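You operate a simulated robot arm through the tools that you are given. There is no shell and no other tool.

You are at the controls of a simulated robot arm. One attempt, no reset.

TASK
Slide both corner guards under the blue strap, then tighten the strap on the low frames.
Fine: free the ratchet lock first and lock it again after. Where these are worked on the way, their far stop is far enough and under half their travel is too little: ratchet lock.

Only the result counts: the job must be done as asked and must still hold three seconds after the hand-in. Knocking over, shifting, dropping, spilling or breaking anything else fails it.

THE ROBOT
A 6-joint arm with a fingered hand, fixed in place. Base frame: the origin is at the foot of the arm, x ahead of it, y to its left, z up. Lengths are in m, angles in degrees, forces in N, time in s.
It reaches about 1.346 m from its shoulder. Its first joint turns from -149.0 to 149.0 degrees. Payload 3.5 kg.
The TCP is the grasp point between the finger pads, 0.026 m short of the fingertips. In the tool frame z runs along the fingers and y along their closing line. The gripper opens to 0.132 m. The gripper's body begins 0.073 m behind the TCP. The gripper is a hand of 4 fingers: y runs from the thumb to the fingers, the wrist lies at [0, 0, -0.234] in the tool frame, and closing takes about 1.5 s.
Orientation is told as [roll, pitch, yaw] about the base's x, y, z axes, in that order, counted from this pose: with the fingers straight down and closing along the base's y, the tool's x points along the base's -x, its y along +y and its z along -z.

THE INTERFACE
- The arm moves only by the tool jog_arm. Its arguments are lists of equal length, an entry for each row: "hand": the closure, from 0 (fully open) to 1 (shut); "delta_pos": the shift along the tool's x, y, z in units of 400 mm (1.0 is 400 mm), a list of three; "rotation": the turn, a rotation vector about the tool's x, y, z in units of 60 degrees (1.0 is 60 degrees), a list of three. In form: {"hand": [hand, ...], "delta_pos": [[tx, ty, tz], ...], "rotation": [[rx, ry, rz], ...]}. A call has 1 to 20 rows; each row is the pose to reach, as a shift and turn from the pose commanded when the call began, along the tool's axes at that moment. A call with a number of a shift or a turn outside -1 to 1 is refused whole. Rows are played at 5 a second. More than 0.05 m and 8.6 degrees between two rows, or a gripper value outside its range, and nothing of the call is played. A pose out of reach is approached as far as the arm can. The call stops where the force on the tool passes 40 N (or 10 N more than at its start, if that is more) or the arm is blocked; 0.2 s more then pass. Each finger travels about 0.072 m/s and halts on what it meets, pressing with about 30 N; the grip force reading is that of the motor and also rises with nothing between the fingers. The clock runs only during rows and for 0.2 s after the last one: add rows that repeat a pose to give the fingers time. The reply holds the time, the measured pose of the TCP, the force on the tool along the base axes, the opening and the grip force, in the units named above and with some noise, with the torque about the TCP (base axes, N m) and any sound that the robot's microphone picked up.
- Cameras (640 x 400 px; columns grow to the right, rows downward): "scene" is fixed at [0.3906, 0.6611, 1.3948]; the picture's right is [-0.76, -0.65, 0.00], its down [-0.31, 0.36, -0.88] and it looks along [0.57, -0.67, -0.47] (base axes); focal length 315 px, centre (320, 200). "wrist" rides on the gripper at [0.068, 0.002, -0.097] in the tool frame; the picture's right is [-0.03, 1.00, 0.00], its down [-0.82, -0.02, -0.58] and it looks along [-0.58, -0.01, 0.82] (tool axes); focal length 270 px, centre (320, 200). There is no depth. A picture from a camera that has moved, and an enlarged one, comes with that camera's place and axes in the base frame and with its lens. The place of the scene camera against the robot may be out by one fixed shift of up to 0.018 m in any direction.
- snapshot(camera): a new picture of that camera. The clock stands still meanwhile.
- raise_lower(by): slides the trunk up (or, below 0, down) by that many m; the arm rides with it, the base frame stays. It gives what a move gives, with no picture.
- set_grasp(shape): the hand has 4 fingers and takes this shape, open, in about a second: jaw (thumb against the fingers, like two jaws); tri (thumb and two fingers); tip (a fingertip pinch); poke (one finger out to press); point (the index stretched); flat (the hand flat); cup (the hand cupped); fist (a fist). The gripper value then closes the fingers along that shape, each until it touches; the sizes above hold for jaw. It gives what a move gives, with no picture.
- inspect(camera, box): a new picture of the part [left, top, right, bottom] of that camera's present view, enlarged. The clock stands still meanwhile.
- finish_job(): hands the job in; it is judged then, once.

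Nothing tells you positions but the pictures and the camera data. Unless the task says otherwise, let go and move clear before handing in.

The tools are called as name(argument=value, ...) on one line, values as JSON. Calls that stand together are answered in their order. jog_arm: Moves the arm, as the interface text tells. Its arguments: {"type":"object","properties":{"hand":{"type":"array"},"delta_pos":{"type":"array"},"rotation":{"type":"array"}},"required":["hand","delta_pos","rotation"]} The other tools are called the same way: raise_lower (by) slides the trunk up or down; set_grasp (shape) gives the hand a shape; snapshot (camera) takes a picture; inspect (camera, box) takes an enlarged picture of a part of a camera's view; finish_job () hands the job in.

At the start:

```text
t: 0.0
ee_pos: [0.7569, -0.0859, 1.0587]
orientation: [-0.1, 0.0, 0.0]
force: [-0.8, 0.4, 0.1]
torque: [-0.02, -0.03, 0.0]
grip_width: 0.1319
grasp_force: 0.0
shape: jaw
trunk travel left (down, up): [-0.958, 0.012]
```

scene: 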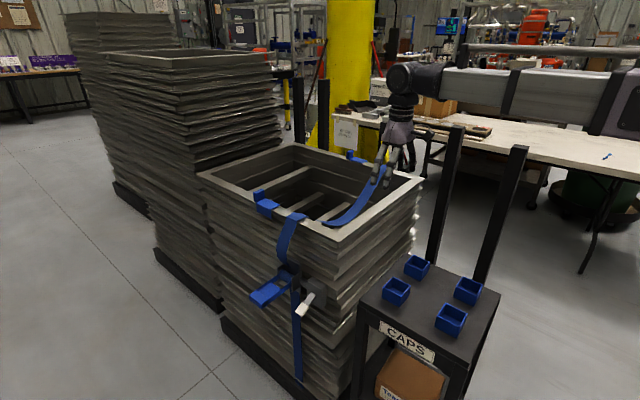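
wrist: 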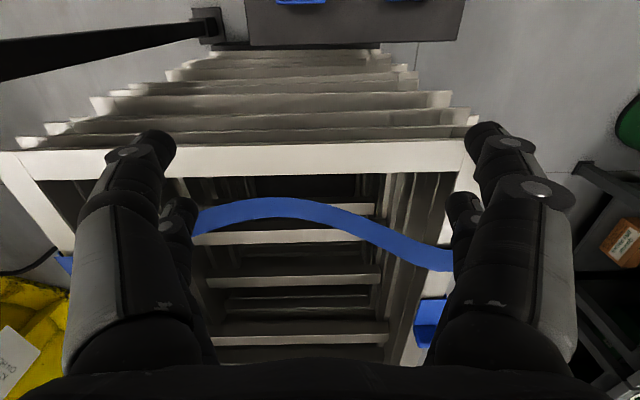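

I see a stack of frames with a slack blue strap over it, a ratchet on the left-hand (+y) face, blue corner guards on the rim and a caps table. I'll look closer before moving anything.

inspect(camera="scene", box=[190, 140, 440, 296])

inspect(camera="scene", box=[230, 180, 350, 255])

inspect(camera="scene", box=[220, 240, 350, 321])

inspect(camera="wrist", box=[0, 130, 640, 400])

```text
2.56 times, centred on (315, 218) of scene
camera zoom: at [0.3906, 0.6611, 1.3948], right [-0.76, -0.65, 0.0], down [-0.31, 0.36, -0.88], along [0.57, -0.67, -0.47], focal length 806 px, centre (333, 154)
```

zoom: 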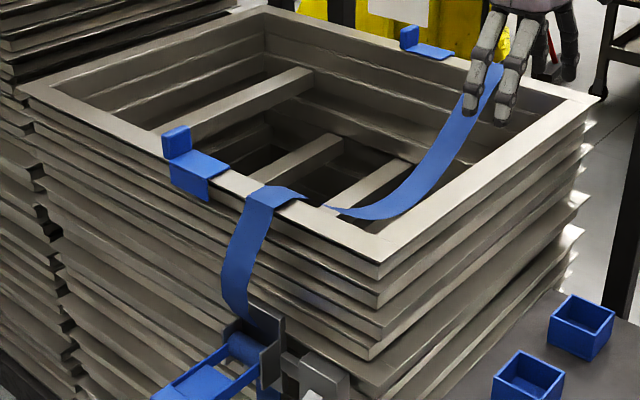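

```text
5.33 times, centred on (290, 218) of scene
camera zoom: at [0.3906, 0.6611, 1.3948], right [-0.76, -0.65, 0.0], down [-0.31, 0.36, -0.88], along [0.57, -0.67, -0.47], focal length 1679 px, centre (480, 107)
```

zoom: 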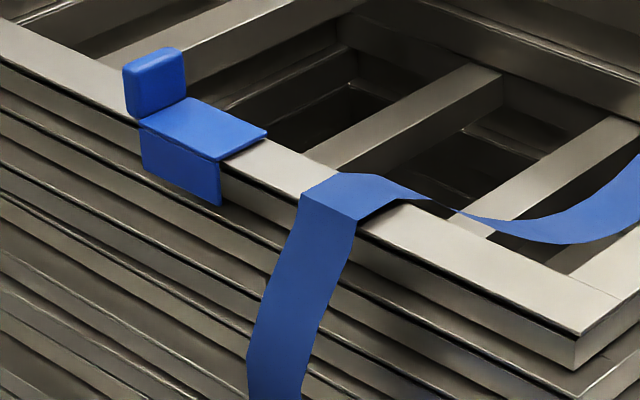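

```text
4.92 times, centred on (285, 280) of scene
camera zoom: at [0.3906, 0.6611, 1.3948], right [-0.76, -0.65, 0.0], down [-0.31, 0.36, -0.88], along [0.57, -0.67, -0.47], focal length 1550 px, centre (492, -196)
```

zoom: 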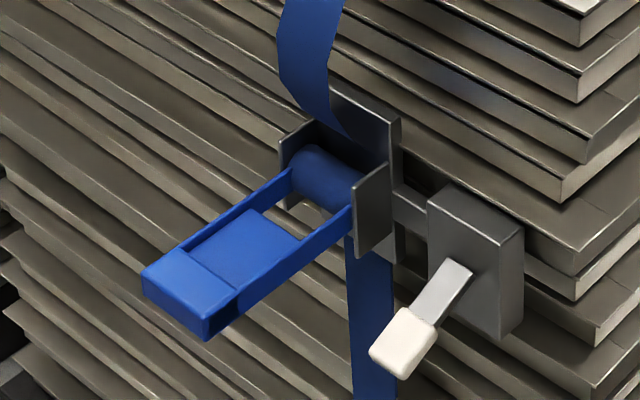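

```text
1.00 times, centred on (320, 265) of wrist (not enlarged: the box is as wide or as high as the picture)
camera zoom: at [0.6878, -0.083, 1.1555], right [0.03, 1.0, 0.0], down [0.82, -0.02, 0.58], along [0.58, -0.01, -0.82], focal length 270 px, centre (320, 135)
```

zoom: 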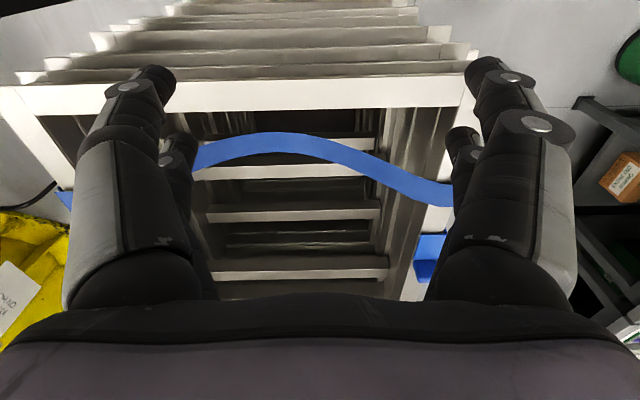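

The slack strap crosses the rim at about x≈0.98. The two guards sit on the rim at about x≈1.1, each with an upright tab at its +x end. I'll move the hand over to the +y guard and triangulate it.

jog_arm(hand=[0, 0, 0, 0, 0, 0], delta_pos=[[-0.04, 0.07, -0.035], [-0.08, 0.14, -0.07], [-0.12, 0.21, -0.1], [-0.16, 0.28, -0.14], [-0.2, 0.36, -0.17], [-0.25, 0.44, -0.2]], rotation=[[0, 0, 0], [0, 0, 0], [0, 0, 0], [0, 0, 0], [0, 0, 0], [0, 0, 0]])

snapshot(camera="wrist")

snapshot(camera="scene")

```text
t: 1.4
ee_pos: [0.8579, 0.0885, 1.0573]
orientation: [-0.1, -0.1, -0.2]
force: [0.9, 1.4, 1.0]
torque: [-0.01, 0.01, 0.0]
grip_width: 0.1319
grasp_force: 0.1
shape: jaw
out of reach, approached as far as the arm can: row 1, 2, 3, 4, 5, 6
trunk travel left (down, up): [-0.958, 0.012]
```

```text
taken
camera wrist: at [0.79, 0.0905, 1.1553], right [0.03, 1.0, 0.0], down [0.82, -0.02, 0.58], along [0.58, -0.01, -0.82], focal length 270 px, centre (320, 200)
```

wrist: 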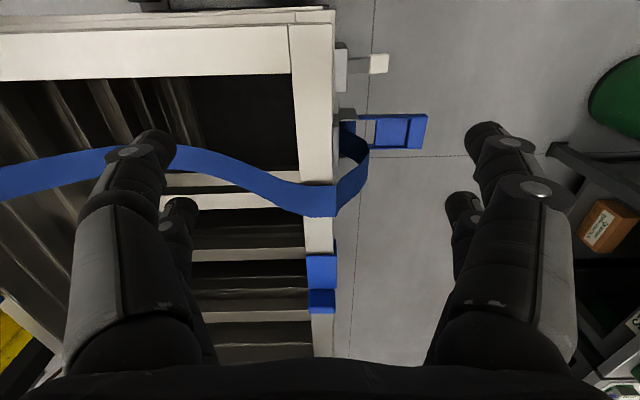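

```text
taken
```

scene: 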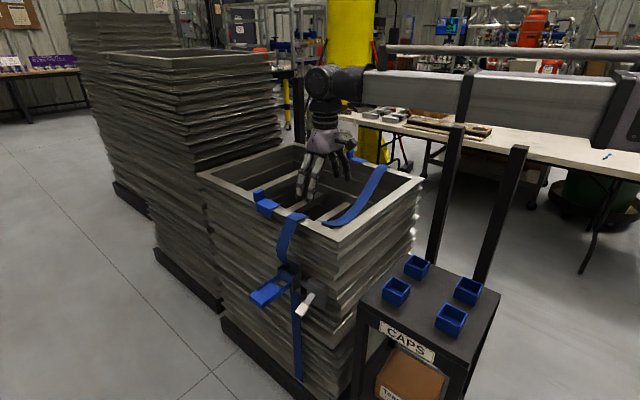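

The rim top is at z≈0.89 with its outer +y edge at y≈0.10, and the strap spans x≈0.957–1.005. The +y guard spans x≈1.07–1.14. I'll zoom in on the details and also test how the arm and trunk move vertically.

inspect(camera="wrist", box=[240, 160, 400, 330])

inspect(camera="wrist", box=[280, 0, 460, 220])

inspect(camera="scene", box=[320, 130, 400, 180])

```text
2.35 times, centred on (320, 245) of wrist
camera zoom: at [0.79, 0.0905, 1.1553], right [0.03, 1.0, 0.0], down [0.82, -0.02, 0.58], along [0.58, -0.01, -0.82], focal length 636 px, centre (320, 94)
```

zoom: 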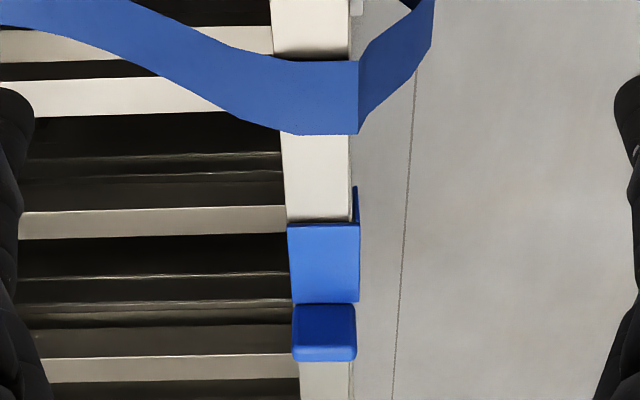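

```text
1.82 times, centred on (370, 110) of wrist
camera zoom: at [0.79, 0.0905, 1.1553], right [0.03, 1.0, 0.0], down [0.82, -0.02, 0.58], along [0.58, -0.01, -0.82], focal length 491 px, centre (229, 364)
```

zoom: 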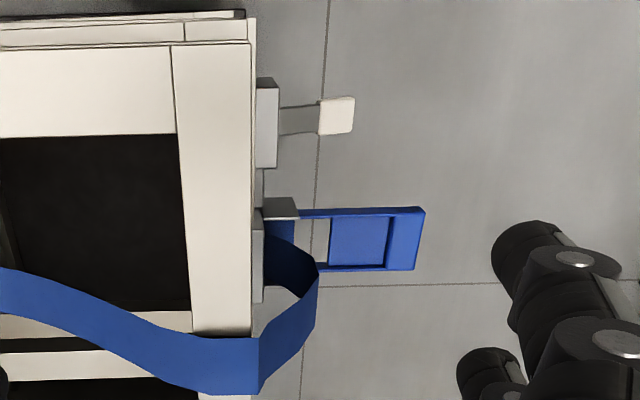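

```text
8.00 times, centred on (360, 155) of scene
camera zoom: at [0.3906, 0.6611, 1.3948], right [-0.76, -0.65, 0.0], down [-0.31, 0.36, -0.88], along [0.57, -0.67, -0.47], focal length 2518 px, centre (0, 560)
```

zoom: 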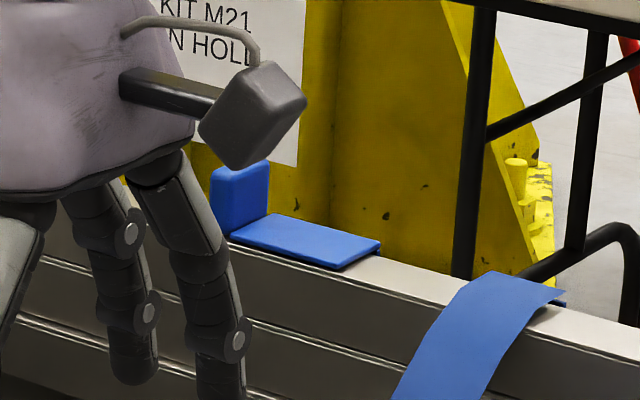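

I want to see how the fingers are laid out before moving down around the tab.

inspect(camera="scene", box=[285, 90, 381, 210])

inspect(camera="wrist", box=[40, 100, 600, 400])

```text
3.33 times, centred on (333, 150) of scene
camera zoom: at [0.3906, 0.6611, 1.3948], right [-0.76, -0.65, 0.0], down [-0.31, 0.36, -0.88], along [0.57, -0.67, -0.47], focal length 1049 px, centre (277, 367)
```

zoom: 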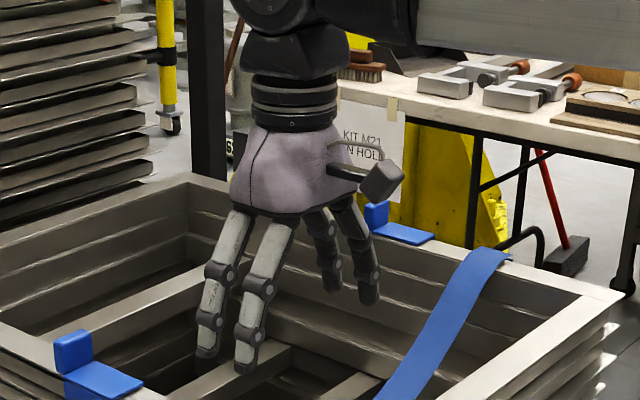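

```text
1.14 times, centred on (320, 250) of wrist
camera zoom: at [0.79, 0.0905, 1.1553], right [0.03, 1.0, 0.0], down [0.82, -0.02, 0.58], along [0.58, -0.01, -0.82], focal length 309 px, centre (320, 143)
```

zoom: 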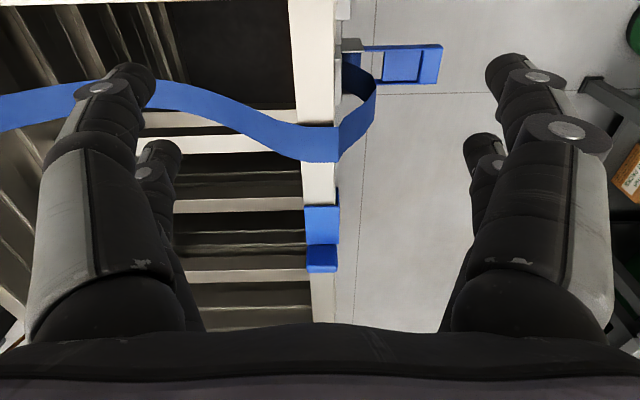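

The hand is two finger pairs facing each other. I'll place it just behind (+x of) the +y guard's tab, high up, and then check the geometry from there.

jog_arm(hand=[0, 0, 0, 0, 0, 0, 0, 0], delta_pos=[[-0.11, 0, 0], [-0.22, 0, 0], [-0.33, 0, 0], [-0.44, 0, 0], [-0.55, 0, 0], [-0.66, 0, 0], [-0.77, 0, 0], [-0.86, -0.01, 0]], rotation=[[0, 0, 0], [0, 0, 0], [0, 0, 0], [0, 0, 0], [0, 0, 0], [0, 0, 0], [0, 0, 0], [0, 0, 0]])

snapshot(camera="wrist")

snapshot(camera="scene")

```text
t: 3.2
ee_pos: [1.1588, 0.0868, 1.0592]
orientation: [0.0, -0.1, -0.1]
force: [-0.1, -0.1, 0.5]
torque: [-0.02, -0.01, 0.03]
grip_width: 0.132
grasp_force: 0.0
shape: jaw
out of reach, approached as far as the arm can: row 8
trunk travel left (down, up): [-0.958, 0.012]
```

```text
taken
camera wrist: at [1.0897, 0.0883, 1.1558], right [0.03, 1.0, 0.0], down [0.82, -0.02, 0.58], along [0.58, -0.01, -0.82], focal length 270 px, centre (320, 200)
```

wrist: 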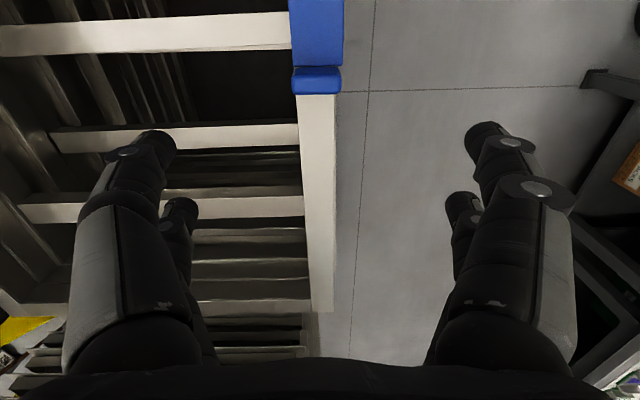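

```text
taken
```

scene: 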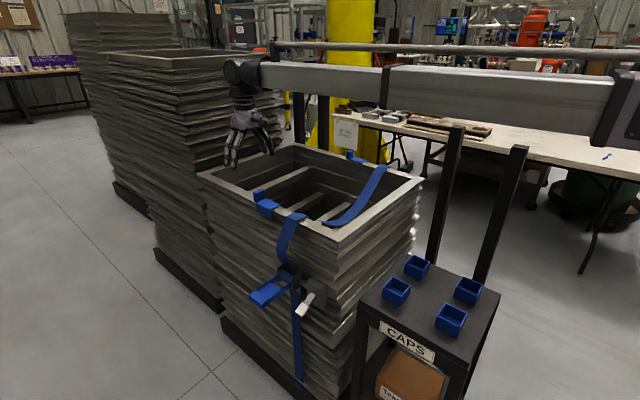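

The arm is a telescoping boom, and fingers-down it tops out at about 1.16 m radius. I'll test a small downward jog and a forward tilt to see what reach that gives.

jog_arm(hand=[0, 0], delta_pos=[[0.04, 0, 0.05], [0.08, 0, 0.1]], rotation=[[0, 0, 0], [0, 0, 0]])

```text
t: 3.8
ee_pos: [1.1316, 0.0874, 1.0586]
orientation: [0.0, 0.0, 0.0]
force: [-0.2, 0.1, -0.3]
torque: [-0.02, -0.01, -0.03]
grip_width: 0.1318
grasp_force: 0.1
shape: jaw
out of reach, approached as far as the arm can: row 1, 2
trunk travel left (down, up): [-0.958, 0.012]
```

Vertical motion comes from the trunk only, so forward tilts need a matching height change. I'll tilt the hand 20° forward behind and around the tab while staying high.

jog_arm(hand=[0, 0, 0, 0], delta_pos=[[-0.0375, -0.003, -0.004], [-0.075, -0.006, -0.016], [-0.1125, -0.01, -0.035], [-0.1125, -0.01, -0.035]], rotation=[[0, -0.1111, 0], [0, -0.2222, 0], [0, -0.3333, 0], [0, -0.3333, 0]])

snapshot(camera="wrist")

```text
t: 4.8
ee_pos: [1.1779, 0.0828, 1.0727]
orientation: [0.0, -20.0, -0.1]
force: [-0.1, -0.5, 0.1]
torque: [-0.01, 0.03, 0.01]
grip_width: 0.1319
grasp_force: 0.0
shape: jaw
trunk travel left (down, up): [-0.958, 0.012]
```

```text
taken
camera wrist: at [1.0793, 0.0855, 1.1403], right [0.02, 1.0, 0.01], down [0.57, -0.02, 0.82], along [0.82, -0.01, -0.57], focal length 270 px, centre (320, 200)
```

wrist: 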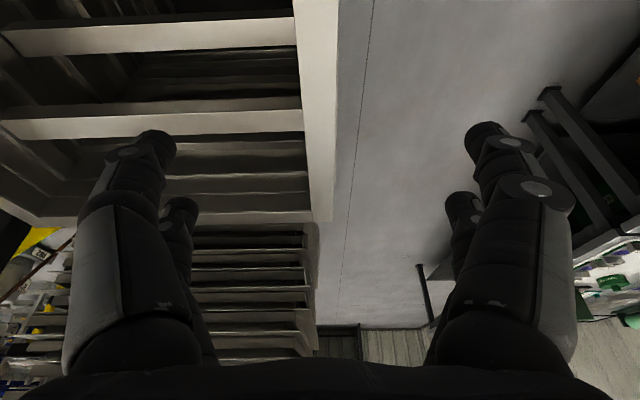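

The tilt works. I'll lower the trunk partway, keeping the fingertips above the tab, and look again.

raise_lower(by=-0.085)

snapshot(camera="wrist")

inspect(camera="scene", box=[210, 130, 320, 230])

```text
t: 6.0
ee_pos: [1.1771, 0.0824, 0.988]
orientation: [0.1, -20.0, 0.0]
force: [-0.5, -0.2, -0.3]
torque: [0.02, -0.01, 0.03]
grip_width: 0.132
grasp_force: 0.1
shape: jaw
trunk travel left (down, up): [-0.873, 0.097]
```

```text
taken
camera wrist: at [1.079, 0.0855, 1.0555], right [0.02, 1.0, 0.01], down [0.57, -0.02, 0.82], along [0.82, -0.01, -0.57], focal length 270 px, centre (320, 200)
```

wrist: 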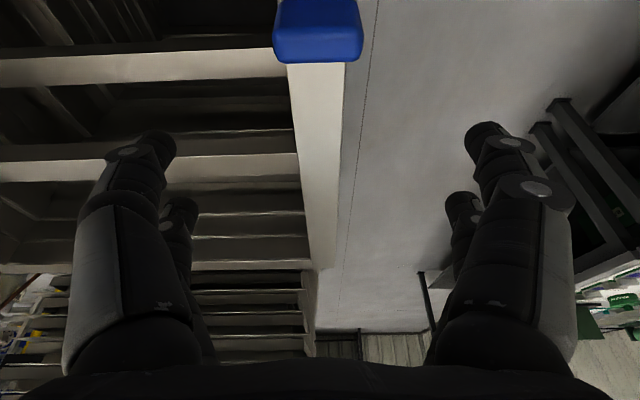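

```text
4.00 times, centred on (265, 180) of scene
camera zoom: at [0.3906, 0.6611, 1.3948], right [-0.76, -0.65, 0.0], down [-0.31, 0.36, -0.88], along [0.57, -0.67, -0.47], focal length 1259 px, centre (540, 280)
```

zoom: 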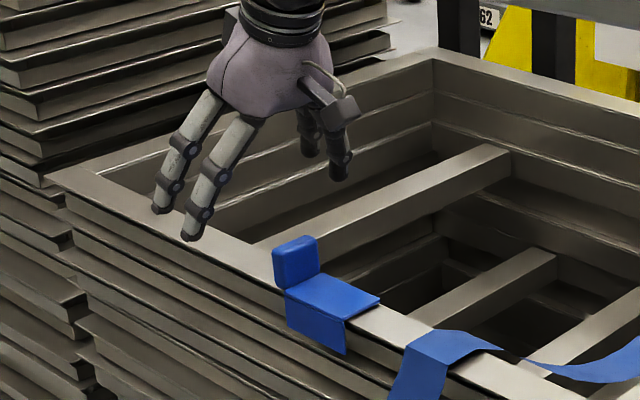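

Triangulating again gives a rim top at z≈0.900, with the tab at x≈1.131–1.145, y≈0.064–0.104, z≈0.904–0.935. I'll line the rear-side finger pair up with the tab and lower around it.

jog_arm(hand=[0, 0], delta_pos=[[0.054, 0, -0.0197], [0.054, 0, -0.0197]], rotation=[[0, 0, 0], [0, 0, 0]])

raise_lower(by=-0.03)

snapshot(camera="wrist")

inspect(camera="scene", box=[210, 140, 310, 230])

```text
t: 6.6
ee_pos: [1.1543, 0.0831, 0.9879]
orientation: [0.0, -20.0, 0.0]
force: [0.0, 0.2, -0.5]
torque: [-0.02, -0.02, 0.03]
grip_width: 0.1316
grasp_force: 0.0
shape: jaw
trunk travel left (down, up): [-0.873, 0.097]
```

```text
t: 7.4
ee_pos: [1.1542, 0.0829, 0.9583]
orientation: [0.0, -20.1, 0.0]
force: [0.4, -0.1, 0.5]
torque: [-0.04, -0.01, 0.01]
grip_width: 0.1321
grasp_force: 0.2
shape: jaw
trunk travel left (down, up): [-0.843, 0.127]
```

```text
taken
camera wrist: at [1.056, 0.0855, 1.0255], right [0.02, 1.0, 0.01], down [0.57, -0.02, 0.82], along [0.82, -0.01, -0.57], focal length 270 px, centre (320, 200)
```

wrist: 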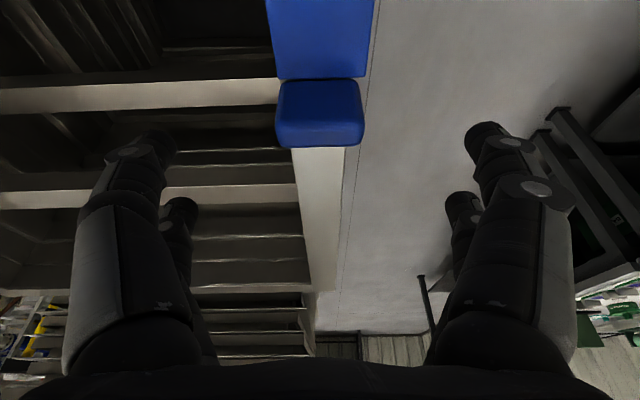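

```text
4.44 times, centred on (260, 185) of scene
camera zoom: at [0.3906, 0.6611, 1.3948], right [-0.76, -0.65, 0.0], down [-0.31, 0.36, -0.88], along [0.57, -0.67, -0.47], focal length 1399 px, centre (587, 267)
```

zoom: 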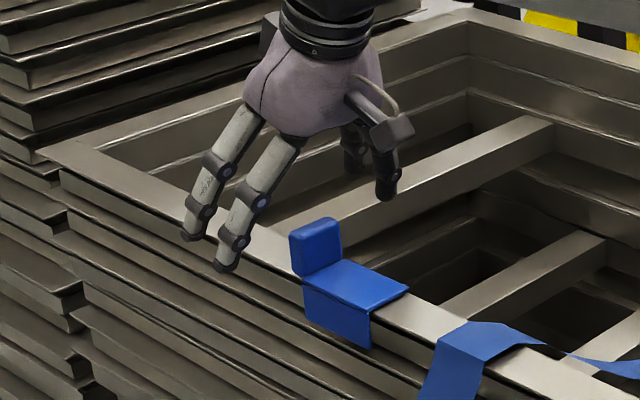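

The tab is where I expected it. I'll lower the last 12 mm and close slowly.

raise_lower(by=-0.0125)

jog_arm(hand=[0.15, 0.3, 0.45, 0.5], delta_pos=[[0, 0, 0], [0, 0, 0], [0, 0, 0], [0, 0, 0]], rotation=[[0, 0, 0], [0, 0, 0], [0, 0, 0], [0, 0, 0]])

snapshot(camera="wrist")

inspect(camera="scene", box=[210, 140, 310, 230])

```text
t: 8.0
ee_pos: [1.1546, 0.0827, 0.9451]
orientation: [0.0, -20.0, 0.0]
force: [-1.2, -0.6, -0.5]
torque: [0.02, 0.01, 0.02]
grip_width: 0.1319
grasp_force: 0.0
shape: jaw
trunk travel left (down, up): [-0.83, 0.14]
```

```text
t: 9.0
ee_pos: [1.1546, 0.0832, 0.9455]
orientation: [0.0, -20.0, 0.0]
force: [-0.5, -0.4, 0.1]
torque: [-0.01, -0.02, 0.02]
grip_width: 0.0667
grasp_force: 0.0
shape: jaw
trunk travel left (down, up): [-0.83, 0.14]
```

```text
taken
camera wrist: at [1.0561, 0.0855, 1.0129], right [0.02, 1.0, 0.01], down [0.57, -0.02, 0.82], along [0.82, -0.01, -0.57], focal length 270 px, centre (320, 200)
```

wrist: 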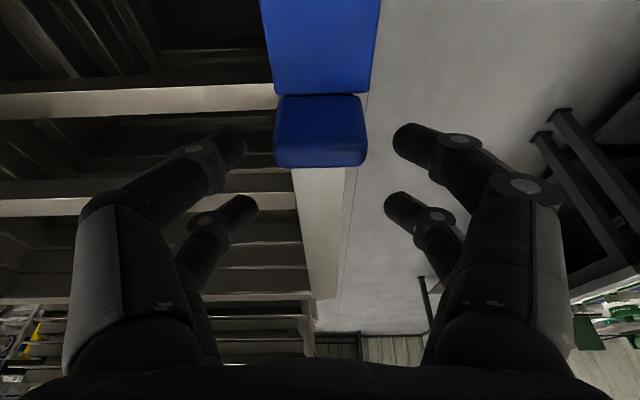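

```text
4.44 times, centred on (260, 185) of scene
camera zoom: at [0.3906, 0.6611, 1.3948], right [-0.76, -0.65, 0.0], down [-0.31, 0.36, -0.88], along [0.57, -0.67, -0.47], focal length 1399 px, centre (587, 267)
```

zoom: 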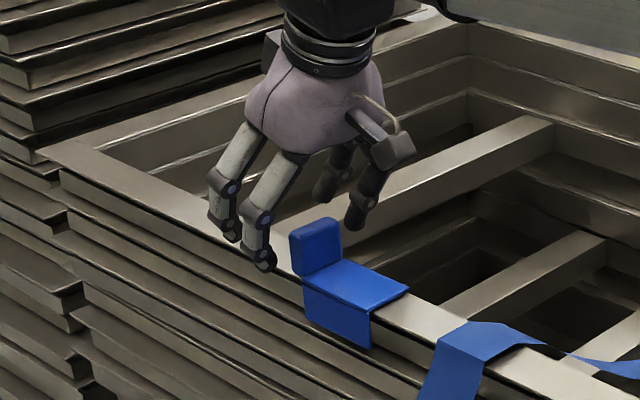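

The fingers are curling in on either side of the tab. I'll close a bit more and check they are level with it.

jog_arm(hand=[0.56, 0.62, 0.62], delta_pos=[[0, 0, 0], [0, 0, 0], [0, 0, 0]], rotation=[[0, 0, 0], [0, 0, 0], [0, 0, 0]])

inspect(camera="wrist", box=[200, 60, 440, 240])

inspect(camera="scene", box=[235, 150, 295, 210])

```text
t: 9.8
ee_pos: [1.1544, 0.0842, 0.9453]
orientation: [-0.1, -20.0, 0.0]
force: [-0.2, -0.3, -0.5]
torque: [-0.01, -0.02, 0.02]
grip_width: 0.0501
grasp_force: 0.0
shape: jaw
trunk travel left (down, up): [-0.83, 0.14]
```

```text
2.22 times, centred on (320, 150) of wrist
camera zoom: at [1.0561, 0.0855, 1.0129], right [0.02, 1.0, 0.01], down [0.57, -0.02, 0.82], along [0.82, -0.01, -0.57], focal length 601 px, centre (320, 311)
```

zoom: 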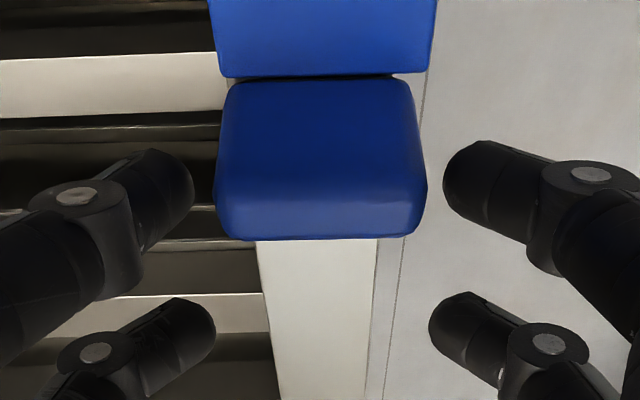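

```text
6.67 times, centred on (265, 180) of scene
camera zoom: at [0.3906, 0.6611, 1.3948], right [-0.76, -0.65, 0.0], down [-0.31, 0.36, -0.88], along [0.57, -0.67, -0.47], focal length 2099 px, centre (687, 333)
```

zoom: 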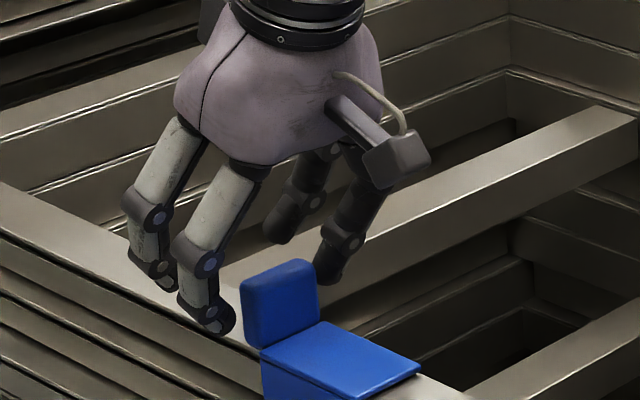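

The fingertips are around z≈0.927, close to the top of the tab. I'll lower 8 mm more and then grip.

raise_lower(by=-0.008)

jog_arm(hand=[0.66, 0.7, 0.74, 0.78, 0.8, 0.8], delta_pos=[[0, 0, 0], [0, 0, 0], [0, 0, 0], [0, 0, 0], [0, 0, 0], [0, 0, 0]], rotation=[[0, 0, 0], [0, 0, 0], [0, 0, 0], [0, 0, 0], [0, 0, 0], [0, 0, 0]])

inspect(camera="wrist", box=[200, 60, 440, 240])

inspect(camera="scene", box=[235, 150, 295, 210])

```text
t: 10.3
ee_pos: [1.1536, 0.0841, 0.9378]
orientation: [-0.1, -20.0, 0.0]
force: [0.3, -0.6, -0.3]
torque: [0.0, -0.01, 0.02]
grip_width: 0.0507
grasp_force: 0.0
shape: jaw
trunk travel left (down, up): [-0.822, 0.148]
```

```text
t: 11.7
ee_pos: [1.1543, 0.0835, 0.9377]
orientation: [0.0, -20.1, 0.0]
force: [0.5, -0.8, -2.4]
torque: [-0.04, -0.01, 0.01]
grip_width: 0.0176
grasp_force: 26.9
shape: jaw
trunk travel left (down, up): [-0.822, 0.148]
```

```text
2.22 times, centred on (320, 150) of wrist
camera zoom: at [1.0563, 0.0853, 1.0046], right [0.02, 1.0, 0.01], down [0.57, -0.02, 0.82], along [0.82, -0.01, -0.57], focal length 601 px, centre (320, 311)
```

zoom: 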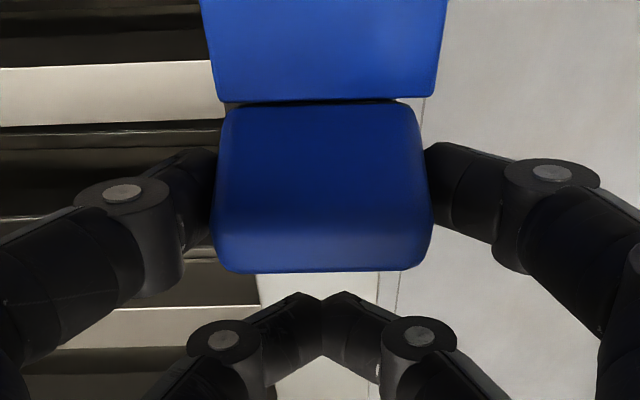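

```text
6.67 times, centred on (265, 180) of scene
camera zoom: at [0.3906, 0.6611, 1.3948], right [-0.76, -0.65, 0.0], down [-0.31, 0.36, -0.88], along [0.57, -0.67, -0.47], focal length 2099 px, centre (687, 333)
```

zoom: 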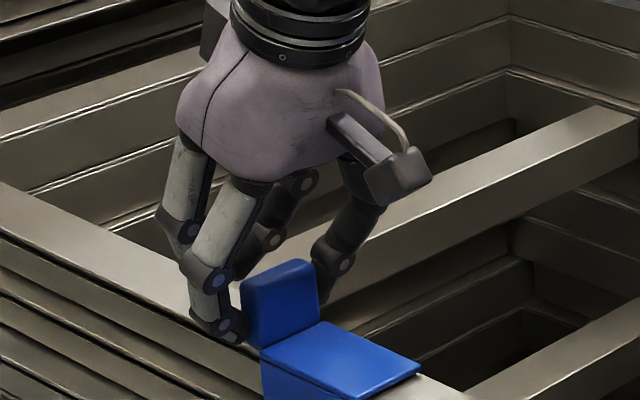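

The grip is good: one finger pair holds the tab and the other has met behind it. I'll slide it towards the strap, stopping just short of it first.

jog_arm(hand=[0.8, 0.8, 0.8, 0.8, 0.8], delta_pos=[[0.0282, 0, -0.01026], [0.0564, 0, -0.02052], [0.0846, 0, -0.03078], [0.1128, 0, -0.04104], [0.141, 0, -0.0513]], rotation=[[0, 0, 0], [0, 0, 0], [0, 0, 0], [0, 0, 0], [0, 0, 0]])

inspect(camera="scene", box=[235, 150, 335, 240])

snapshot(camera="wrist")

```text
t: 12.9
ee_pos: [1.0923, 0.0828, 0.937]
orientation: [0.0, -19.8, 0.0]
force: [-1.2, 0.7, -2.0]
torque: [-0.02, 0.01, -0.01]
grip_width: 0.0171
grasp_force: 30.0
shape: jaw
trunk travel left (down, up): [-0.822, 0.148]
```

```text
4.44 times, centred on (285, 195) of scene
camera zoom: at [0.3906, 0.6611, 1.3948], right [-0.76, -0.65, 0.0], down [-0.31, 0.36, -0.88], along [0.57, -0.67, -0.47], focal length 1399 px, centre (476, 222)
```

zoom: 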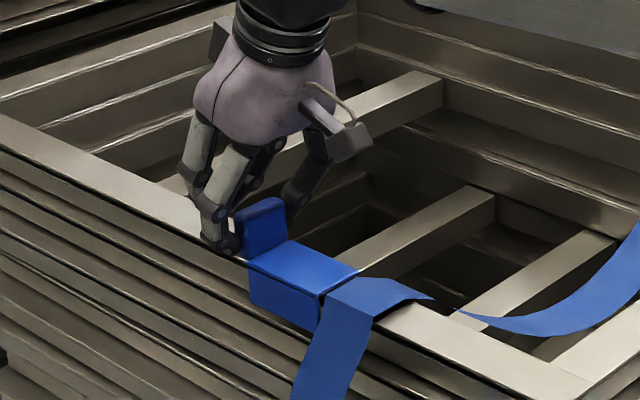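

```text
taken
camera wrist: at [0.9956, 0.0849, 1.0046], right [0.02, 1.0, 0.01], down [0.57, -0.02, 0.82], along [0.82, -0.01, -0.57], focal length 270 px, centre (320, 200)
```

wrist: 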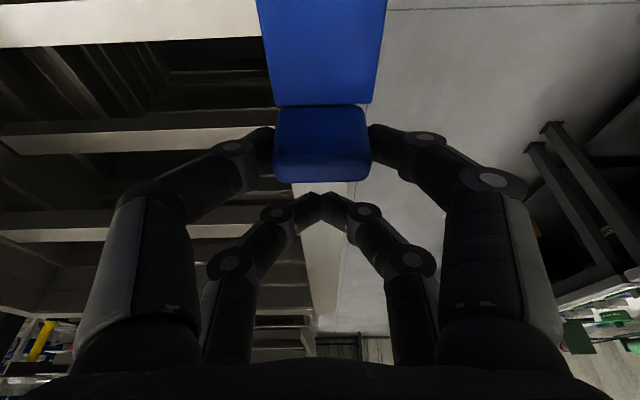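

The guard has reached the strap edge cleanly. I'll slide it 60 mm further to go under the strap.

jog_arm(hand=[0.8, 0.8, 0.8, 0.8, 0.8, 0.8], delta_pos=[[0.0282, 0, -0.01026], [0.0564, 0, -0.02052], [0.0846, 0, -0.03078], [0.1128, 0, -0.04104], [0.141, 0, -0.0513], [0.141, 0, -0.0513]], rotation=[[0, 0, 0], [0, 0, 0], [0, 0, 0], [0, 0, 0], [0, 0, 0], [0, 0, 0]])

inspect(camera="scene", box=[235, 150, 335, 240])

snapshot(camera="wrist")

```text
t: 14.3
ee_pos: [1.0319, 0.084, 0.9368]
orientation: [0.1, -19.8, 0.0]
force: [-1.0, -1.6, -2.6]
torque: [-0.08, 0.05, 0.02]
grip_width: 0.0172
grasp_force: 30.3
shape: jaw
trunk travel left (down, up): [-0.822, 0.148]
```

```text
4.44 times, centred on (285, 195) of scene
camera zoom: at [0.3906, 0.6611, 1.3948], right [-0.76, -0.65, 0.0], down [-0.31, 0.36, -0.88], along [0.57, -0.67, -0.47], focal length 1399 px, centre (476, 222)
```

zoom: 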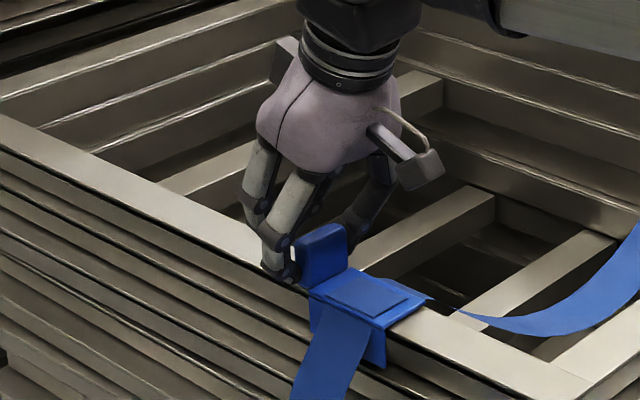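

```text
taken
camera wrist: at [0.9345, 0.0852, 1.0047], right [0.02, 1.0, 0.01], down [0.57, -0.02, 0.82], along [0.82, -0.01, -0.57], focal length 270 px, centre (320, 200)
```

wrist: 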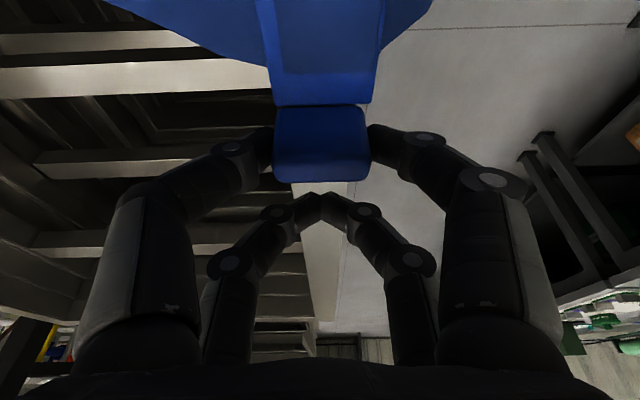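

The guard is under the strap. I'll nudge it 4 mm more to centre it, then release and raise.

jog_arm(hand=[0.8, 0.8, 0.7, 0.6, 0.5, 0.4, 0.4], delta_pos=[[0.0094, 0, -0.0034], [0.0094, 0, -0.0034], [0.0094, 0, -0.0034], [0.0094, 0, -0.0034], [0.0094, 0, -0.0034], [0.0094, 0, -0.0034], [0.0094, 0, -0.0034]], rotation=[[0, 0, 0], [0, 0, 0], [0, 0, 0], [0, 0, 0], [0, 0, 0], [0, 0, 0], [0, 0, 0]])

raise_lower(by=0.1)

inspect(camera="scene", box=[235, 150, 335, 240])

snapshot(camera="scene")

```text
t: 15.9
ee_pos: [1.0283, 0.0835, 0.9384]
orientation: [0.0, -20.0, 0.1]
force: [0.0, 0.3, -0.5]
torque: [0.01, 0.01, 0.01]
grip_width: 0.0787
grasp_force: 0.2
shape: jaw
trunk travel left (down, up): [-0.822, 0.148]
```

```text
t: 17.3
ee_pos: [1.0296, 0.0838, 1.0369]
orientation: [-0.1, -20.0, 0.0]
force: [-0.2, 0.5, -0.2]
torque: [0.0, -0.06, -0.03]
grip_width: 0.0784
grasp_force: 0.1
shape: jaw
trunk travel left (down, up): [-0.922, 0.048]
```

```text
4.44 times, centred on (285, 195) of scene
camera zoom: at [0.3906, 0.6611, 1.3948], right [-0.76, -0.65, 0.0], down [-0.31, 0.36, -0.88], along [0.57, -0.67, -0.47], focal length 1399 px, centre (476, 222)
```

zoom: 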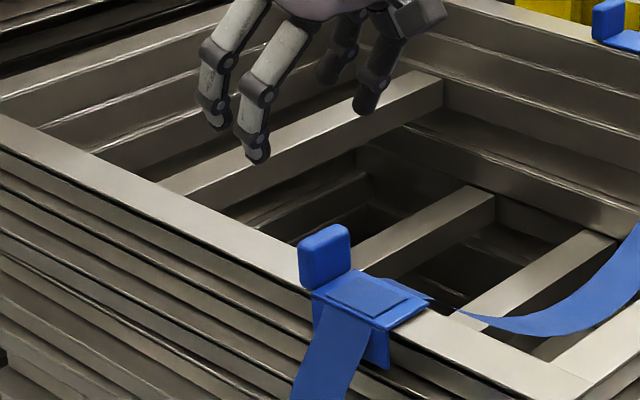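

```text
taken
```

scene: 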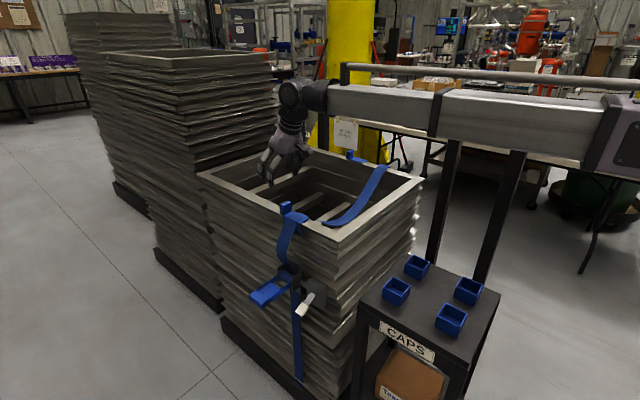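

The first guard is seated under the strap. Next I'll carry the open hand across to the -y guard, staying high above the interior.

jog_arm(hand=[0.2, 0, 0, 0, 0, 0], delta_pos=[[0, -0.11, 0], [0, -0.22, 0], [0, -0.33, 0], [0, -0.44, 0], [0, -0.55, 0], [0, -0.66, 0]], rotation=[[0, 0, 0], [0, 0, 0], [0, 0, 0], [0, 0, 0], [0, 0, 0], [0, 0, 0]])

jog_arm(hand=[0, 0, 0, 0, 0, 0], delta_pos=[[-0.0285, -0.1, 0.007], [-0.057, -0.2, 0.014], [-0.0855, -0.3, 0.021], [-0.114, -0.4, 0.028], [-0.1425, -0.5, 0.035], [-0.171, -0.5875, 0.0415]], rotation=[[0, -0.0139, 0], [0, -0.0278, 0], [0, -0.0417, 0], [0, -0.0556, 0], [0, -0.0694, 0], [0, -0.0833, 0]])

snapshot(camera="wrist")

snapshot(camera="scene")

```text
t: 18.7
ee_pos: [1.0292, -0.1832, 1.0368]
orientation: [0.0, -20.0, 0.1]
force: [0.2, -0.1, 0.0]
torque: [0.0, -0.02, 0.01]
grip_width: 0.1322
grasp_force: 0.0
shape: jaw
trunk travel left (down, up): [-0.922, 0.048]
```

```text
t: 20.1
ee_pos: [1.0999, -0.4156, 1.0447]
orientation: [0.0, -25.0, -0.1]
force: [0.6, -0.4, -0.8]
torque: [-0.01, 0.05, 0.01]
grip_width: 0.1318
grasp_force: 0.0
shape: jaw
trunk travel left (down, up): [-0.922, 0.048]
```

```text
taken
camera wrist: at [0.9969, -0.4135, 1.1037], right [0.02, 1.0, 0.01], down [0.5, -0.02, 0.87], along [0.87, -0.01, -0.5], focal length 270 px, centre (320, 200)
```

wrist: 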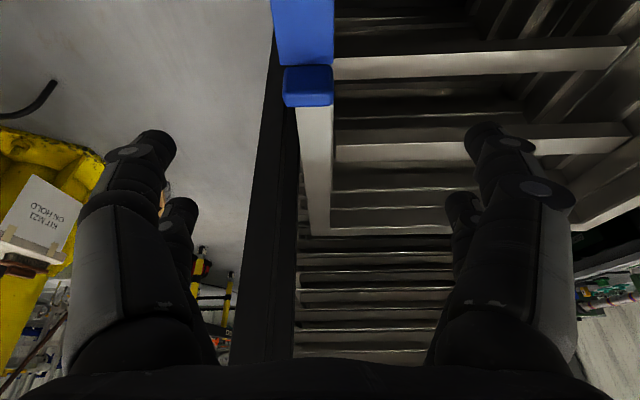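

```text
taken
```

scene: 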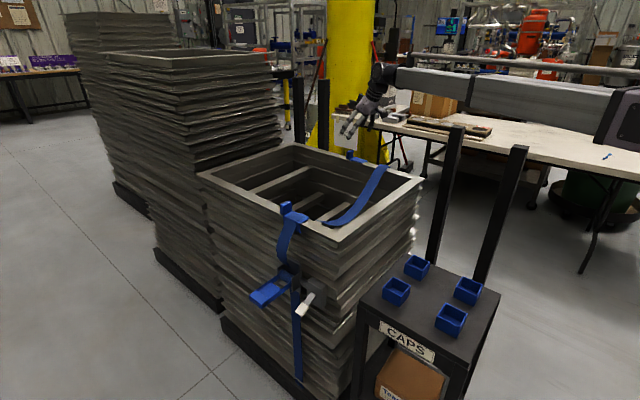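

The second guard mirrors the first, with its tab at x≈1.131–1.147 and y centre≈-0.423. A tall black post stands at about (1.37, -0.51), which leaves enough room. I'll line up with the tab and lower.

jog_arm(hand=[0, 0, 0], delta_pos=[[-0.06, -0.007, 0.028], [-0.121, -0.015, 0.0564], [-0.121, -0.015, 0.0564]], rotation=[[0, 0, 0], [0, 0, 0], [0, 0, 0]])

raise_lower(by=-0.085)

snapshot(camera="wrist")

inspect(camera="scene", box=[320, 110, 400, 180])

```text
t: 20.9
ee_pos: [1.1538, -0.421, 1.045]
orientation: [0.0, -25.0, 0.0]
force: [-0.8, 0.6, -0.2]
torque: [0.02, -0.03, -0.01]
grip_width: 0.1319
grasp_force: 0.0
shape: jaw
trunk travel left (down, up): [-0.922, 0.048]
```

```text
t: 22.1
ee_pos: [1.1533, -0.4216, 0.9606]
orientation: [-0.1, -24.9, 0.0]
force: [1.1, -0.2, 1.0]
torque: [0.02, 0.0, 0.0]
grip_width: 0.132
grasp_force: 0.0
shape: jaw
trunk travel left (down, up): [-0.837, 0.133]
```

```text
taken
camera wrist: at [1.0506, -0.4189, 1.0191], right [0.02, 1.0, 0.01], down [0.5, -0.02, 0.87], along [0.87, -0.01, -0.5], focal length 270 px, centre (320, 200)
```

wrist: 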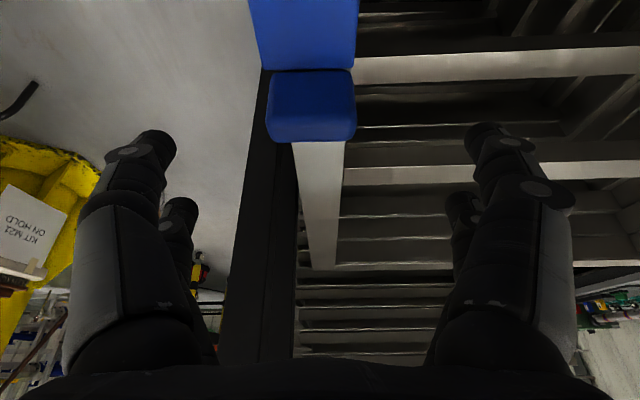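

```text
5.71 times, centred on (360, 145) of scene
camera zoom: at [0.3906, 0.6611, 1.3948], right [-0.76, -0.65, 0.0], down [-0.31, 0.36, -0.88], along [0.57, -0.67, -0.47], focal length 1799 px, centre (91, 514)
```

zoom: 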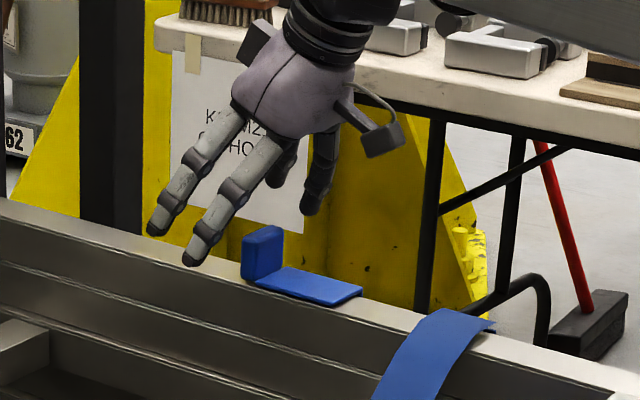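

It's aligned. I'll lower 22 mm and close on the tab.

raise_lower(by=-0.022)

jog_arm(hand=[0.15, 0.3, 0.45, 0.58, 0.62], delta_pos=[[0, 0, 0], [0, 0, 0], [0, 0, 0], [0, 0, 0], [0, 0, 0]], rotation=[[0, 0, 0], [0, 0, 0], [0, 0, 0], [0, 0, 0], [0, 0, 0]])

inspect(camera="wrist", box=[200, 60, 440, 240])

inspect(camera="scene", box=[320, 110, 400, 180])

```text
t: 22.8
ee_pos: [1.1529, -0.4211, 0.938]
orientation: [0.0, -25.0, -0.2]
force: [0.3, 0.3, -0.3]
torque: [0.0, 0.0, -0.02]
grip_width: 0.1321
grasp_force: 0.1
shape: jaw
trunk travel left (down, up): [-0.815, 0.155]
```

```text
t: 23.9
ee_pos: [1.1529, -0.4204, 0.9387]
orientation: [0.1, -24.9, 0.0]
force: [0.3, -0.5, -0.1]
torque: [-0.01, -0.01, 0.01]
grip_width: 0.0506
grasp_force: 0.0
shape: jaw
trunk travel left (down, up): [-0.815, 0.155]
```

```text
2.22 times, centred on (320, 150) of wrist
camera zoom: at [1.0507, -0.4189, 0.9969], right [0.02, 1.0, 0.01], down [0.5, -0.02, 0.87], along [0.87, -0.01, -0.5], focal length 601 px, centre (320, 311)
```

zoom: 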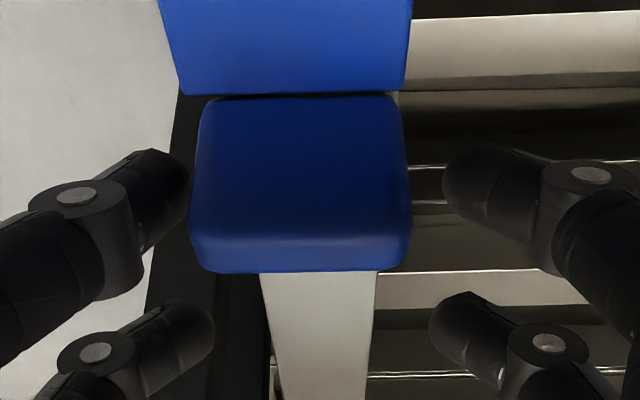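

```text
5.71 times, centred on (360, 145) of scene
camera zoom: at [0.3906, 0.6611, 1.3948], right [-0.76, -0.65, 0.0], down [-0.31, 0.36, -0.88], along [0.57, -0.67, -0.47], focal length 1799 px, centre (91, 514)
```

zoom: 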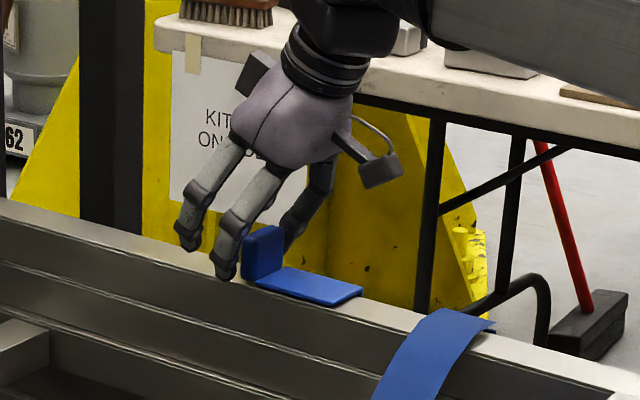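

It's level with the tab. I'll trim 2 mm towards -y and grip.

jog_arm(hand=[0.62, 0.62, 0.66, 0.7, 0.74, 0.78, 0.8, 0.8], delta_pos=[[0, -0.005, 0], [0, -0.005, 0], [0, -0.005, 0], [0, -0.005, 0], [0, -0.005, 0], [0, -0.005, 0], [0, -0.005, 0], [0, -0.005, 0]], rotation=[[0, 0, 0], [0, 0, 0], [0, 0, 0], [0, 0, 0], [0, 0, 0], [0, 0, 0], [0, 0, 0], [0, 0, 0]])

inspect(camera="wrist", box=[200, 60, 440, 240])

inspect(camera="scene", box=[320, 110, 400, 180])

```text
t: 25.8
ee_pos: [1.1536, -0.4231, 0.9377]
orientation: [0.0, -24.9, -0.1]
force: [0.5, -0.3, -2.1]
torque: [-0.03, -0.01, -0.03]
grip_width: 0.0186
grasp_force: 27.0
shape: jaw
trunk travel left (down, up): [-0.815, 0.155]
```

```text
2.22 times, centred on (320, 150) of wrist
camera zoom: at [1.0509, -0.4209, 0.9966], right [0.02, 1.0, 0.01], down [0.5, -0.02, 0.87], along [0.87, -0.01, -0.5], focal length 601 px, centre (320, 311)
```

zoom: 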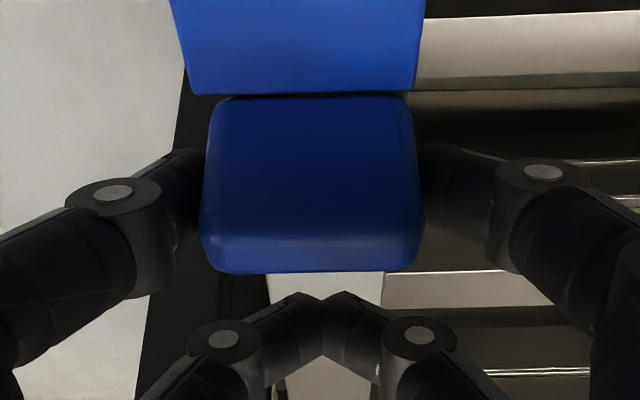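

```text
5.71 times, centred on (360, 145) of scene
camera zoom: at [0.3906, 0.6611, 1.3948], right [-0.76, -0.65, 0.0], down [-0.31, 0.36, -0.88], along [0.57, -0.67, -0.47], focal length 1799 px, centre (91, 514)
```

zoom: 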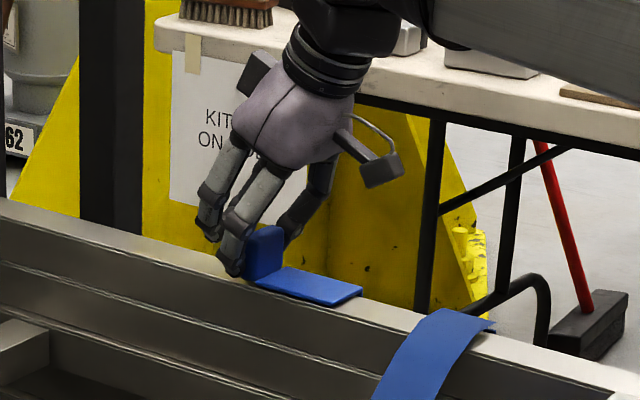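

Gripped. I'll slide it 60 mm towards the strap first and check.

jog_arm(hand=[0.8, 0.8, 0.8, 0.8, 0.8], delta_pos=[[0.0272, 0, -0.01268], [0.0544, 0, -0.02536], [0.0816, 0, -0.03804], [0.1088, 0, -0.05072], [0.136, 0, -0.0634]], rotation=[[0, 0, 0], [0, 0, 0], [0, 0, 0], [0, 0, 0], [0, 0, 0]])

inspect(camera="scene", box=[320, 110, 400, 180])

snapshot(camera="wrist")

```text
t: 26.9
ee_pos: [1.0933, -0.4231, 0.937]
orientation: [0.0, -24.9, 0.1]
force: [0.1, -1.0, -2.2]
torque: [-0.05, -0.01, -0.03]
grip_width: 0.0185
grasp_force: 29.7
shape: jaw
trunk travel left (down, up): [-0.815, 0.155]
```

```text
5.71 times, centred on (360, 145) of scene
camera zoom: at [0.3906, 0.6611, 1.3948], right [-0.76, -0.65, 0.0], down [-0.31, 0.36, -0.88], along [0.57, -0.67, -0.47], focal length 1799 px, centre (91, 514)
```

zoom: 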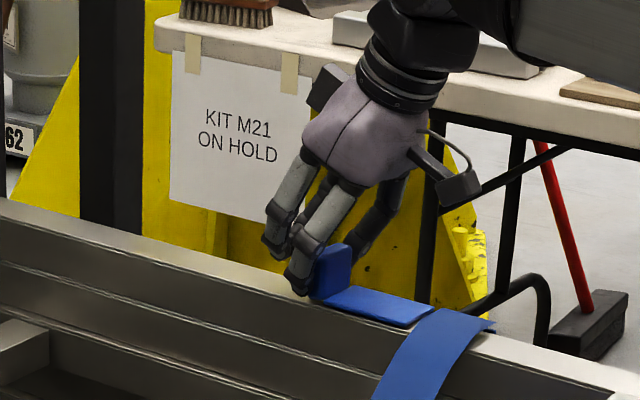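

```text
taken
camera wrist: at [0.9899, -0.4211, 0.9966], right [0.02, 1.0, 0.01], down [0.5, -0.02, 0.87], along [0.87, -0.01, -0.5], focal length 270 px, centre (320, 200)
```

wrist: 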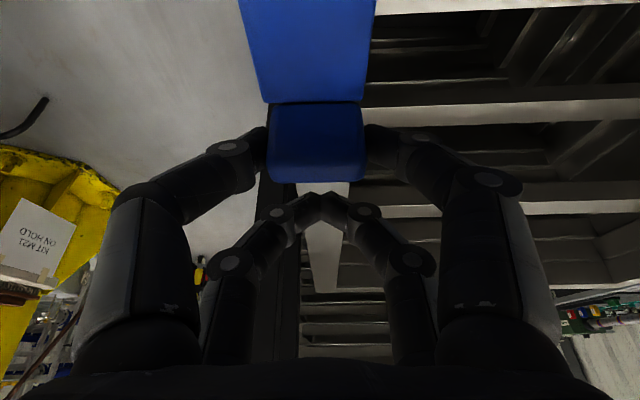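

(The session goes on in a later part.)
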